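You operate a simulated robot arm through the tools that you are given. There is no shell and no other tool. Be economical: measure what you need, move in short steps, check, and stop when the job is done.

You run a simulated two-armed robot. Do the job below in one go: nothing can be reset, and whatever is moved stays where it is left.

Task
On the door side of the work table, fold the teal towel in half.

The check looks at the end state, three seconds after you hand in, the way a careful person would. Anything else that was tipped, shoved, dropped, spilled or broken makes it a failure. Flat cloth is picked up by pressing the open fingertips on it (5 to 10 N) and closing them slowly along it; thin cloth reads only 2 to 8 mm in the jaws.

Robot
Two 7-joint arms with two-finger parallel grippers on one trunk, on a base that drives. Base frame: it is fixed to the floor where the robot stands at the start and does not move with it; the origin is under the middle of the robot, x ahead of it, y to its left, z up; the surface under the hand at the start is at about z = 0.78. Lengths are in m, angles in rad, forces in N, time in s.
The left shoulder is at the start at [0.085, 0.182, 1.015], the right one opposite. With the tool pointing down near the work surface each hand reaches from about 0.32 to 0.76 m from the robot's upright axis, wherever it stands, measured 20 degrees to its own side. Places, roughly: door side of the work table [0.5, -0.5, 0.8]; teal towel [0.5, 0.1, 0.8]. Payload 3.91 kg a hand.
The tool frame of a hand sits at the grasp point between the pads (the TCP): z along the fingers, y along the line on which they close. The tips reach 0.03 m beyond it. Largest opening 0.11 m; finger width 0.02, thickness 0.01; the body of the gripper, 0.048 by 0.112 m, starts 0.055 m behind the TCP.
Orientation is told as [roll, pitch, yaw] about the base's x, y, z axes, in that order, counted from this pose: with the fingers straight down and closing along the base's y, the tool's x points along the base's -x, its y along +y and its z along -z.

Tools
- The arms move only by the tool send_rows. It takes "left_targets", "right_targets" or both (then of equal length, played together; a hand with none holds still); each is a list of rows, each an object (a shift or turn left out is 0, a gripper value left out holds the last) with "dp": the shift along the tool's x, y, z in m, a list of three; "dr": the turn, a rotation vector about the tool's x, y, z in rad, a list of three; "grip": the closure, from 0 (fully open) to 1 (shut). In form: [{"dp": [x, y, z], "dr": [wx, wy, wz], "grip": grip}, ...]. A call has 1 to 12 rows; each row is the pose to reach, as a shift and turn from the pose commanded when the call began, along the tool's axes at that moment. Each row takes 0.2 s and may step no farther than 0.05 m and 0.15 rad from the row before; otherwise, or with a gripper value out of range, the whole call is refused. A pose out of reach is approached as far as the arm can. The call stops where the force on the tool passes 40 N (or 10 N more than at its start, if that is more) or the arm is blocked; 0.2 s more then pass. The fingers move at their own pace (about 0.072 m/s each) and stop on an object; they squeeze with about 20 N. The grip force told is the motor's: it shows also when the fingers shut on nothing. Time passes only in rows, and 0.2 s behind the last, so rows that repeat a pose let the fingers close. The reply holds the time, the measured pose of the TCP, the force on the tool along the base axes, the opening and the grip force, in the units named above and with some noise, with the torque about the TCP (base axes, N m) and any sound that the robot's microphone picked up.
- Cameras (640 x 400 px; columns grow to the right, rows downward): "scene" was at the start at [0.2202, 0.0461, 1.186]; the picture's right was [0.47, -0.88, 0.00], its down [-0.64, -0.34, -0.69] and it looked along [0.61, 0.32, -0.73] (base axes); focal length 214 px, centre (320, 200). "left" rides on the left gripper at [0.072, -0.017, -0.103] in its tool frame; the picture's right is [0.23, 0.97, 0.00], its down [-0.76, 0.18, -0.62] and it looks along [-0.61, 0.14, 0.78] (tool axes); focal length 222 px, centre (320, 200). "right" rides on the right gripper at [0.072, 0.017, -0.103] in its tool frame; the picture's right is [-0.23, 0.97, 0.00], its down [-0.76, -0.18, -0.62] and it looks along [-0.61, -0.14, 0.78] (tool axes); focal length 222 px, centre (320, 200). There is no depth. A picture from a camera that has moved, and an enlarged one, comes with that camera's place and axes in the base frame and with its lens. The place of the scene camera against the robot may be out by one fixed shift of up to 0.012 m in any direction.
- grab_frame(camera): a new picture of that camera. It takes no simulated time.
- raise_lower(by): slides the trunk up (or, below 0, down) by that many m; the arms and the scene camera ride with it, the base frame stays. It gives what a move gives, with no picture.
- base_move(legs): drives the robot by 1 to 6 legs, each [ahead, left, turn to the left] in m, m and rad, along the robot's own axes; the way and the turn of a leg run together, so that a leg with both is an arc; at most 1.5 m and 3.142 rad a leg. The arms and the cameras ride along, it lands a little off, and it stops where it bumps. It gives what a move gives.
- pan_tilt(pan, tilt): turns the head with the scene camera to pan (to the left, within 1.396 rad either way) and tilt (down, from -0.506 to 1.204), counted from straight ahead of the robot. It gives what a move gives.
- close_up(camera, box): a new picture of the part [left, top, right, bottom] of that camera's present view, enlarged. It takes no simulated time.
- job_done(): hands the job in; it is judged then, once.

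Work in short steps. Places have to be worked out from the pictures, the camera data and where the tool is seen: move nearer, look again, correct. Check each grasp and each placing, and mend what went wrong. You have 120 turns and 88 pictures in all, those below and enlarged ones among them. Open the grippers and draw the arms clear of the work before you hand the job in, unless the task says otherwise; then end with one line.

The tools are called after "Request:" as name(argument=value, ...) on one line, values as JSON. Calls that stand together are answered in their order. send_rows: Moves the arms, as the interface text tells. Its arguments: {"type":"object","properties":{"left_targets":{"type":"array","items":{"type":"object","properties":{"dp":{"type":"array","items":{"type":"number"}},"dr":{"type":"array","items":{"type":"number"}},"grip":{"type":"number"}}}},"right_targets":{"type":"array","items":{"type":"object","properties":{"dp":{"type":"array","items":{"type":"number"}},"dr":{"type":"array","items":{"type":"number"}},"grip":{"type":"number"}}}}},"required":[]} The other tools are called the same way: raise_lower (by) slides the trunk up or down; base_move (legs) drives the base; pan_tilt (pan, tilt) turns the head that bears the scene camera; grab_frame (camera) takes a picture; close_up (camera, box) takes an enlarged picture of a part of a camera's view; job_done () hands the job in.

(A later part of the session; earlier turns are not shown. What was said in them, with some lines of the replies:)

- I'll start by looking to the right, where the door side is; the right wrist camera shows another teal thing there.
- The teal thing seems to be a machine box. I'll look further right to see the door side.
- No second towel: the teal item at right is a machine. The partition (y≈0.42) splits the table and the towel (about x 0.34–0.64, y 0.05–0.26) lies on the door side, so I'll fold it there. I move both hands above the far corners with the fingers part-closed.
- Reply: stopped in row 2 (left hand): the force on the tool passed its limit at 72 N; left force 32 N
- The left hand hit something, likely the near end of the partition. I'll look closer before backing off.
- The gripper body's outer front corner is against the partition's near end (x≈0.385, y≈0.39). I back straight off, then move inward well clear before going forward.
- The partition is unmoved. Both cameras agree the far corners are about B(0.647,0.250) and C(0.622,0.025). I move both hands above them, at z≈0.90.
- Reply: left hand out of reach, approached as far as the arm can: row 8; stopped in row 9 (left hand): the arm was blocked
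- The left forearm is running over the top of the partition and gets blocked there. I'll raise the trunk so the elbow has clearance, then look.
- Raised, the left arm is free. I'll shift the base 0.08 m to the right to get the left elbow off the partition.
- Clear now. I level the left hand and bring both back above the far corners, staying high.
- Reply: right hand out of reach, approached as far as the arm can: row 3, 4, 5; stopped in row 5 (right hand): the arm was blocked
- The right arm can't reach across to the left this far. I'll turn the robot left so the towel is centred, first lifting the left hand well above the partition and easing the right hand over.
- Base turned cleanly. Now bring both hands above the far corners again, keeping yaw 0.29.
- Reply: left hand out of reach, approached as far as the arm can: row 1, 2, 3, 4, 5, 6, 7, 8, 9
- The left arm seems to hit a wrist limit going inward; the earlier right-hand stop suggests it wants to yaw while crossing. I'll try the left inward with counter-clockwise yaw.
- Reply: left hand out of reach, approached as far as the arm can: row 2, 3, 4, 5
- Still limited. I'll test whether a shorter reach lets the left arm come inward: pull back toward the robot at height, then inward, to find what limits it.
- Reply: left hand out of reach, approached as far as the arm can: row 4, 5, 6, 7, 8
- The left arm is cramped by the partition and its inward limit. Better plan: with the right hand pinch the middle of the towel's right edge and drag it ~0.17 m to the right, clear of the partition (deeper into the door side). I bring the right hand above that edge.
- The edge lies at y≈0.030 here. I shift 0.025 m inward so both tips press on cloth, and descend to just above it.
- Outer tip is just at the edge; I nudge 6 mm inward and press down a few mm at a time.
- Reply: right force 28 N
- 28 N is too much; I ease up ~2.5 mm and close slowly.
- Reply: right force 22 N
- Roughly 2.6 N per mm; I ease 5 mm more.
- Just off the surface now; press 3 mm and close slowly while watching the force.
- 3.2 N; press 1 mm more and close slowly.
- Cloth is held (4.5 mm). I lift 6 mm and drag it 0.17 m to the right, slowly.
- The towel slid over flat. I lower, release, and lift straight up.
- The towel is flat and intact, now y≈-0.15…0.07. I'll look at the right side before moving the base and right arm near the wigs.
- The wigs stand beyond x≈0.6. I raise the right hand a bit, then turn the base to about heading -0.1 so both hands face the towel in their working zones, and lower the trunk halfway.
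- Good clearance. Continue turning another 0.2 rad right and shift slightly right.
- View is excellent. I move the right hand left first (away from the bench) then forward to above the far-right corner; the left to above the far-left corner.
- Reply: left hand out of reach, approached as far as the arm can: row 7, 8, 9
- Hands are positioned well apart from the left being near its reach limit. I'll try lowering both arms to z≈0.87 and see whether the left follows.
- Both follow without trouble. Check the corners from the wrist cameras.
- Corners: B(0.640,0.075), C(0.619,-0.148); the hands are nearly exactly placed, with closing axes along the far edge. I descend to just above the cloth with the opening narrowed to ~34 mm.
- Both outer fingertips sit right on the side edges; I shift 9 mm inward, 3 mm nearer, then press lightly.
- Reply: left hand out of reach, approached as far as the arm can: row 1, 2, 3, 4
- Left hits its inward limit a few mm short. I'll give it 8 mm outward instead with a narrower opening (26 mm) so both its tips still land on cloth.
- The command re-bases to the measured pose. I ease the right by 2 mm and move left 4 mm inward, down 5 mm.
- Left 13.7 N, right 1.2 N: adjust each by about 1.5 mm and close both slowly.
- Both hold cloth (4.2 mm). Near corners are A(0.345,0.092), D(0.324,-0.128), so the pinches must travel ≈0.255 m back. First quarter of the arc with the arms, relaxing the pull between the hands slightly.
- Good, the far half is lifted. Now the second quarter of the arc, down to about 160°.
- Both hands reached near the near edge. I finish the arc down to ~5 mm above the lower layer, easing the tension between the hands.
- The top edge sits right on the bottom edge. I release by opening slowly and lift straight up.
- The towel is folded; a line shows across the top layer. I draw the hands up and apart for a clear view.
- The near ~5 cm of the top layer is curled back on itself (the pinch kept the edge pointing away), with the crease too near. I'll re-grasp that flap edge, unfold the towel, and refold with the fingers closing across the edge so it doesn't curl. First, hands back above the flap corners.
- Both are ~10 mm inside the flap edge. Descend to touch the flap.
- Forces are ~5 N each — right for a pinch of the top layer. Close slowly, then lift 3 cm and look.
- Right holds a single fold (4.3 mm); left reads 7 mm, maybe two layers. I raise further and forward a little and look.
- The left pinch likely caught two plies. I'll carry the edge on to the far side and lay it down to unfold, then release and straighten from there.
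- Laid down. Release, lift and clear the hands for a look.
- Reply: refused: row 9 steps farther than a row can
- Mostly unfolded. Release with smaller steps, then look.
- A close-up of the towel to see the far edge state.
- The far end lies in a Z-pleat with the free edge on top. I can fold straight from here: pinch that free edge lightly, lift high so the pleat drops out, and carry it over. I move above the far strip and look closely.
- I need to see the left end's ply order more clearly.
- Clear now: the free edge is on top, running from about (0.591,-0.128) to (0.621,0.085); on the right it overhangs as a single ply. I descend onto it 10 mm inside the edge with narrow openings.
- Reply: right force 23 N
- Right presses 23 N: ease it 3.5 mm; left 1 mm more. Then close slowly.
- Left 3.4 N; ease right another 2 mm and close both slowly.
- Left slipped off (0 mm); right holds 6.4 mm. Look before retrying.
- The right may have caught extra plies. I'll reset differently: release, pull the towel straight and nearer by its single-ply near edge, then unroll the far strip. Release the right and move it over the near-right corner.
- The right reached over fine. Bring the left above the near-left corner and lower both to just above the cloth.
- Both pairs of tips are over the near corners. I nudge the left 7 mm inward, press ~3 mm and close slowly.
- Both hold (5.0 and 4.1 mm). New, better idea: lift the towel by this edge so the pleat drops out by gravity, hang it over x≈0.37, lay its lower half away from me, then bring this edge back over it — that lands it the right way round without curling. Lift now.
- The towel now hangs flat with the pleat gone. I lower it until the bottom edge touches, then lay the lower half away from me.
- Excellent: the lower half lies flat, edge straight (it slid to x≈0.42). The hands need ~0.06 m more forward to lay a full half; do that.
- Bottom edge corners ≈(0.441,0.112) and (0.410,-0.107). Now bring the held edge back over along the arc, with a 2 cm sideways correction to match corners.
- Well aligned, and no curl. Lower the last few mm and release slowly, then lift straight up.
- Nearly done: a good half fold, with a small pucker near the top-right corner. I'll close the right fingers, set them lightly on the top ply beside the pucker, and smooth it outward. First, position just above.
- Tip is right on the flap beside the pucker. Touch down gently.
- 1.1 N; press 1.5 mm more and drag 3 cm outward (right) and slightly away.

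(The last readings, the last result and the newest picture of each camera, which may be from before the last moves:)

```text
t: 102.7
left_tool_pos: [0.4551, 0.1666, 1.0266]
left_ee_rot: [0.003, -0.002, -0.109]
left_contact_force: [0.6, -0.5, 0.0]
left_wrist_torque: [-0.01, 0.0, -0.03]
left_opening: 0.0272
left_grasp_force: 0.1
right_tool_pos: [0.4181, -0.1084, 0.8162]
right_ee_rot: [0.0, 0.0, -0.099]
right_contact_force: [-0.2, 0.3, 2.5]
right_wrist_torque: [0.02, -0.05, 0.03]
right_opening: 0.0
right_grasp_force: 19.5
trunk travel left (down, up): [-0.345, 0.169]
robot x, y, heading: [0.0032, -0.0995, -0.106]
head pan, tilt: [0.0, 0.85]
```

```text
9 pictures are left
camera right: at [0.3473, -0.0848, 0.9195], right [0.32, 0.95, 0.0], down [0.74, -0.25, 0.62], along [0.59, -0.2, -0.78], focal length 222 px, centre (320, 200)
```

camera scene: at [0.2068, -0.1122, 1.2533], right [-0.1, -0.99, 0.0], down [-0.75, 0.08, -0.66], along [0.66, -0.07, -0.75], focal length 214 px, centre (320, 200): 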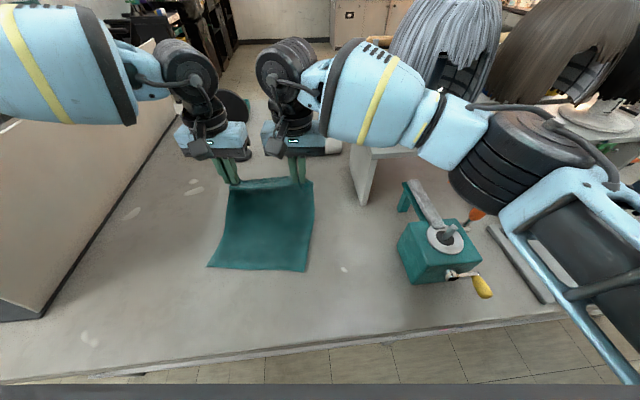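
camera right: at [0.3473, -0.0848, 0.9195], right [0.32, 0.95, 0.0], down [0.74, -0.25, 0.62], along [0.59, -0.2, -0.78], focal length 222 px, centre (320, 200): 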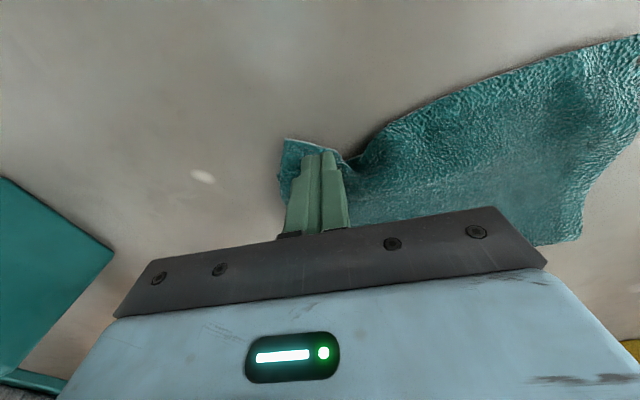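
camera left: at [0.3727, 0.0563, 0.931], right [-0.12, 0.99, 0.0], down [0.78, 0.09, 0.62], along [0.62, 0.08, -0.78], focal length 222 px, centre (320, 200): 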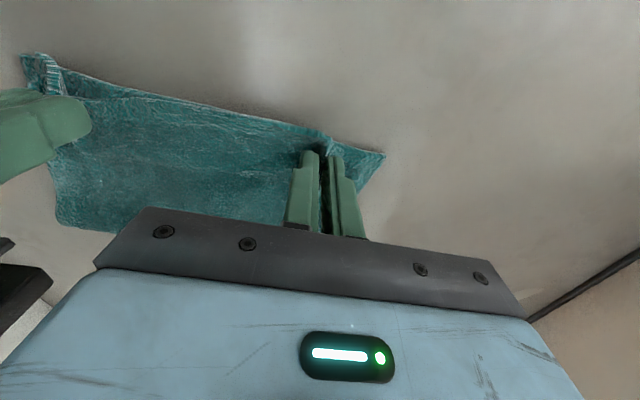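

The corner followed and the pucker opened. Lift straight up and look.

Request:
send_rows(right_targets=[{"dp": [0, 0, -0.03]}, {"dp": [0, 0, -0.07]}, {"dp": [0.01, -0.02, -0.11]}, {"dp": [0.03, -0.05, -0.14]}, {"dp": [0.05, -0.09, -0.15]}, {"dp": [0.05, -0.11, -0.15]}])

Request:
close_up(camera="scene", box=[160, 170, 360, 295])

```text
t: 104.1
left_tool_pos: [0.456, 0.1657, 1.0274]
left_ee_rot: [0.001, 0.0, -0.109]
left_contact_force: [0.5, 0.6, -0.8]
left_wrist_torque: [-0.02, -0.03, 0.0]
left_opening: 0.0274
left_grasp_force: 0.1
right_tool_pos: [0.3578, -0.2137, 0.9653]
right_ee_rot: [0.0, 0.002, -0.1]
right_contact_force: [0.4, -0.2, -0.3]
right_wrist_torque: [0.02, 0.0, 0.0]
right_opening: 0.0
right_grasp_force: 19.9
trunk travel left (down, up): [-0.345, 0.169]
robot x, y, heading: [0.0005, -0.0987, -0.104]
head pan, tilt: [0.0, 0.85]
```

```text
3.20 times, centred on (260, 232) of scene
camera zoom: at [0.2073, -0.1123, 1.2532], right [-0.1, -0.99, 0.0], down [-0.75, 0.08, -0.66], along [0.66, -0.07, -0.75], focal length 686 px, centre (512, 96)
```

zoom: 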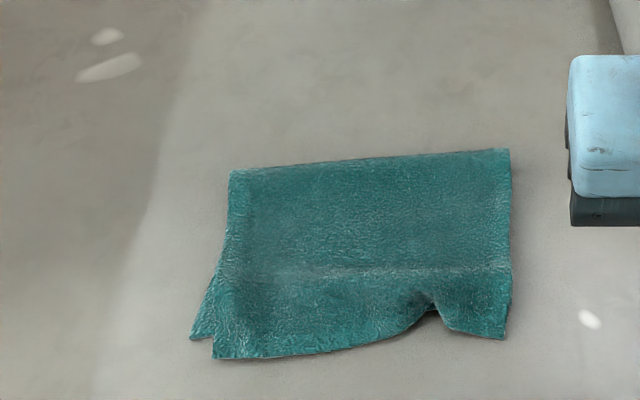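

The whole towel slid along, so the pucker stayed. I'll anchor the towel with the left fingertips while the right smooths the corner outward.

Request:
send_rows(left_targets=[{"dp": [0.004, -0.035, 0.01], "grip": 1.0}, {"dp": [0.008, -0.07, 0.03]}, {"dp": [0.012, -0.105, 0.055]}, {"dp": [0.016, -0.139, 0.08]}, {"dp": [0.016, -0.139, 0.12]}, {"dp": [0.016, -0.139, 0.16]}, {"dp": [0.016, -0.139, 0.19]}, {"dp": [0.016, -0.139, 0.203]}, {"dp": [0.016, -0.139, 0.208]}, {"dp": [0.016, -0.139, 0.208]}], right_targets=[{"dp": [-0.01, 0.03, 0]}, {"dp": [-0.02, 0.06, 0.01]}, {"dp": [-0.035, 0.09, 0.02]}, {"dp": [-0.044, 0.1055, 0.04]}, {"dp": [-0.044, 0.1055, 0.07]}, {"dp": [-0.044, 0.1055, 0.1]}, {"dp": [-0.044, 0.1055, 0.13]}, {"dp": [-0.044, 0.1055, 0.14]}, {"dp": [-0.044, 0.1055, 0.146]}, {"dp": [-0.044, 0.1055, 0.146]}])

```text
t: 106.3
left_tool_pos: [0.4248, 0.0322, 0.8189]
left_ee_rot: [0.003, 0.0, -0.108]
left_contact_force: [0.3, -0.8, 0.9]
left_wrist_torque: [0.02, 0.02, 0.0]
left_opening: 0.0
left_grasp_force: 19.9
right_tool_pos: [0.4117, -0.1135, 0.8207]
right_ee_rot: [0.0, 0.001, -0.1]
right_contact_force: [-0.1, -0.3, -0.5]
right_wrist_torque: [-0.01, 0.01, 0.0]
right_opening: 0.0
right_grasp_force: 19.5
trunk travel left (down, up): [-0.345, 0.169]
robot x, y, heading: [0.0012, -0.0968, -0.105]
head pan, tilt: [0.0, 0.85]
```

Left touches; press it ~4 mm to anchor, set the right down lightly, and drag outward.

Request:
send_rows(left_targets=[{"dp": [0, 0, 0.002]}, {"dp": [0, 0, 0.004]}, {"dp": [0, 0, 0.004]}, {"dp": [0, 0, 0.004]}, {"dp": [0, 0, 0.004]}, {"dp": [0, 0, 0.004]}, {"dp": [0, 0, 0.004]}, {"dp": [0, 0, 0.004]}, {"dp": [0, 0, 0.004]}], right_targets=[{"dp": [0, 0, 0.002]}, {"dp": [0, 0, 0.0045]}, {"dp": [0, 0, 0.0045]}, {"dp": [-0.001, -0.006, 0.0045]}, {"dp": [-0.002, -0.012, 0.0045]}, {"dp": [-0.003, -0.018, 0.0045]}, {"dp": [-0.004, -0.024, 0.0045]}, {"dp": [-0.005, -0.028, 0.0045]}, {"dp": [-0.005, -0.028, 0.0045]}])

Request:
grab_frame(camera="right")

```text
t: 108.3
left_tool_pos: [0.4245, 0.0316, 0.8129]
left_ee_rot: [0.002, -0.002, -0.108]
left_contact_force: [4.0, 1.1, 15.4]
left_wrist_torque: [0.01, -0.14, -0.01]
left_opening: 0.0001
left_grasp_force: 19.9
right_tool_pos: [0.4135, -0.1401, 0.8173]
right_ee_rot: [0.0, -0.003, -0.1]
right_contact_force: [-0.6, -0.1, -0.6]
right_wrist_torque: [-0.01, 0.0, 0.03]
right_opening: 0.0002
right_grasp_force: 20.0
trunk travel left (down, up): [-0.345, 0.169]
robot x, y, heading: [-0.0007, -0.0949, -0.105]
head pan, tilt: [0.0, 0.85]
```

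```text
7 pictures are left
camera right: at [0.3432, -0.117, 0.9196], right [0.32, 0.95, 0.0], down [0.74, -0.25, 0.62], along [0.59, -0.2, -0.78], focal length 222 px, centre (320, 200)
```

right: 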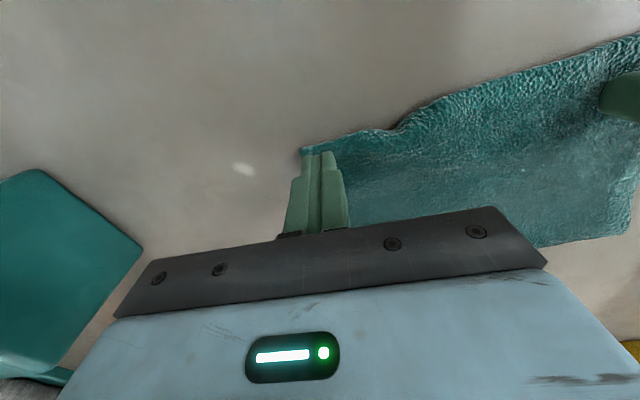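

Pucker nearly gone. I press the remaining bump flat once with the right fingertips, then lift both hands away.

Request:
send_rows(right_targets=[{"dp": [0, 0, -0.02]}, {"dp": [0, 0.03, -0.02]}, {"dp": [0, 0.052, -0.015]}, {"dp": [0, 0.052, -0.005]}, {"dp": [0, 0.052, 0.002]}, {"dp": [0, 0.045, 0.003]}, {"dp": [0, 0.037, 0.003]}, {"dp": [0, 0.03, 0.003]}, {"dp": [0, 0.024, 0.003]}, {"dp": [0, 0.024, -0.02]}, {"dp": [0, 0.024, -0.06]}])

Request:
send_rows(left_targets=[{"dp": [0, 0, -0.03]}, {"dp": [0, 0, -0.07]}, {"dp": [0, 0.02, -0.11]}, {"dp": [0, 0.05, -0.14]}, {"dp": [0, 0.09, -0.16]}, {"dp": [0, 0.13, -0.17]}, {"dp": [0, 0.13, -0.17]}], right_targets=[{"dp": [0, 0, -0.03]}, {"dp": [0, -0.02, -0.06]}, {"dp": [0.02, -0.05, -0.08]}, {"dp": [0.04, -0.09, -0.09]}, {"dp": [0.05, -0.11, -0.09]}, {"dp": [0.05, -0.12, -0.09]}, {"dp": [0.05, -0.12, -0.09]}])

Request:
close_up(camera="scene", box=[160, 170, 360, 295])

```text
t: 110.7
left_tool_pos: [0.4226, 0.0322, 0.8141]
left_ee_rot: [0.002, 0.0, -0.108]
left_contact_force: [-2.9, -1.6, 17.0]
left_wrist_torque: [-0.01, 0.0, -0.01]
left_opening: 0.0
left_grasp_force: 20.1
right_tool_pos: [0.4143, -0.1167, 0.8773]
right_ee_rot: [-0.002, -0.001, -0.098]
right_contact_force: [-0.4, 0.3, 0.4]
right_wrist_torque: [0.01, 0.0, 0.0]
right_opening: 0.0002
right_grasp_force: 20.0
trunk travel left (down, up): [-0.345, 0.169]
robot x, y, heading: [-0.0001, -0.0994, -0.102]
head pan, tilt: [0.0, 0.85]
```

```text
t: 112.3
left_tool_pos: [0.4366, 0.1604, 0.989]
left_ee_rot: [0.001, 0.0, -0.109]
left_contact_force: [0.1, 0.0, 0.4]
left_wrist_torque: [0.01, 0.01, -0.01]
left_opening: 0.0
left_grasp_force: 20.0
right_tool_pos: [0.3554, -0.232, 0.9653]
right_ee_rot: [0.001, 0.0, -0.1]
right_contact_force: [0.0, -0.3, -0.2]
right_wrist_torque: [0.0, 0.0, -0.01]
right_opening: 0.0
right_grasp_force: 19.5
trunk travel left (down, up): [-0.345, 0.169]
robot x, y, heading: [-0.0021, -0.0955, -0.101]
head pan, tilt: [0.0, 0.85]
```

```text
3.20 times, centred on (260, 232) of scene
camera zoom: at [0.2074, -0.1126, 1.2532], right [-0.11, -0.99, 0.0], down [-0.75, 0.08, -0.66], along [0.66, -0.07, -0.75], focal length 686 px, centre (512, 96)
```

zoom: 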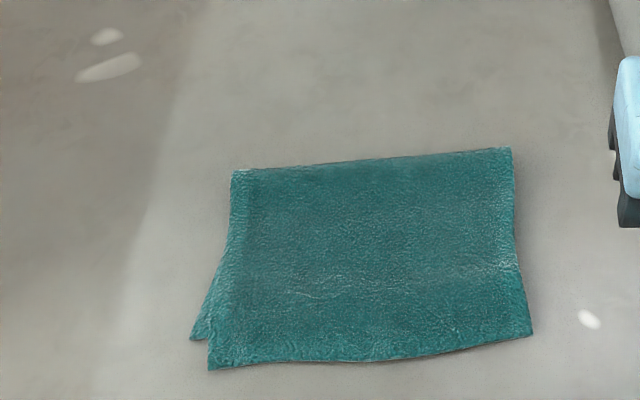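

The fold is clean now: two plies, edges within about 1–2 cm, no pucker. I open the grippers, raise the arms clear, and do a last overall check.

Request:
send_rows(left_targets=[{"dp": [0, 0, -0.03], "grip": 0.3}, {"dp": [0.03, 0.02, -0.06], "grip": 0.3}, {"dp": [0.06, 0.04, -0.09], "grip": 0.3}, {"dp": [0.06, 0.04, -0.09], "grip": 0.3}, {"dp": [0.06, 0.04, -0.09], "grip": 0.3}], right_targets=[{"dp": [0, 0, -0.03], "grip": 0.3}, {"dp": [0, 0, -0.07], "grip": 0.3}, {"dp": [0, 0, -0.11], "grip": 0.3}, {"dp": [0, 0, -0.12], "grip": 0.3}, {"dp": [0, 0, -0.12], "grip": 0.3}])

Request:
grab_frame(camera="scene")

```text
t: 113.5
left_tool_pos: [0.3824, 0.2069, 1.0769]
left_ee_rot: [0.001, -0.001, -0.111]
left_contact_force: [-0.1, 0.0, -0.4]
left_wrist_torque: [-0.02, -0.01, -0.02]
left_opening: 0.0771
left_grasp_force: 0.1
right_tool_pos: [0.3529, -0.2319, 1.0867]
right_ee_rot: [0.0, 0.0, -0.098]
right_contact_force: [0.3, 0.6, 0.2]
right_wrist_torque: [0.0, 0.02, 0.0]
right_opening: 0.0771
right_grasp_force: 0.0
trunk travel left (down, up): [-0.345, 0.169]
robot x, y, heading: [-0.0015, -0.0988, -0.106]
head pan, tilt: [0.0, 0.85]
```

```text
5 pictures are left
camera scene: at [0.2068, -0.112, 1.2533], right [-0.1, -0.99, 0.0], down [-0.75, 0.08, -0.66], along [0.66, -0.07, -0.75], focal length 214 px, centre (320, 200)
```

scene: 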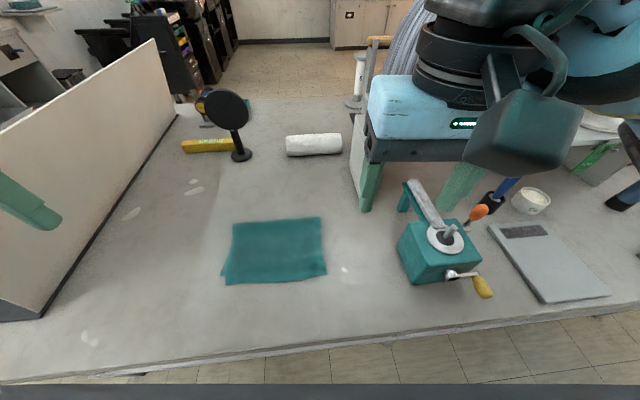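

Everything else on the table looks the way it did before, and the towel is folded and flat. The arms are clear and the grippers open, so I'm handing in.

Request:
job_done()

```text
The job is handed in.
```

The teal towel is folded in half on the door side of the work table, flat and with its edges within about 2 cm of each other. I slid it about 0.17 m to the right to clear the partition. Early on the left hand bumped the partition's near end, but neither it nor anything else looked moved in the last picture.
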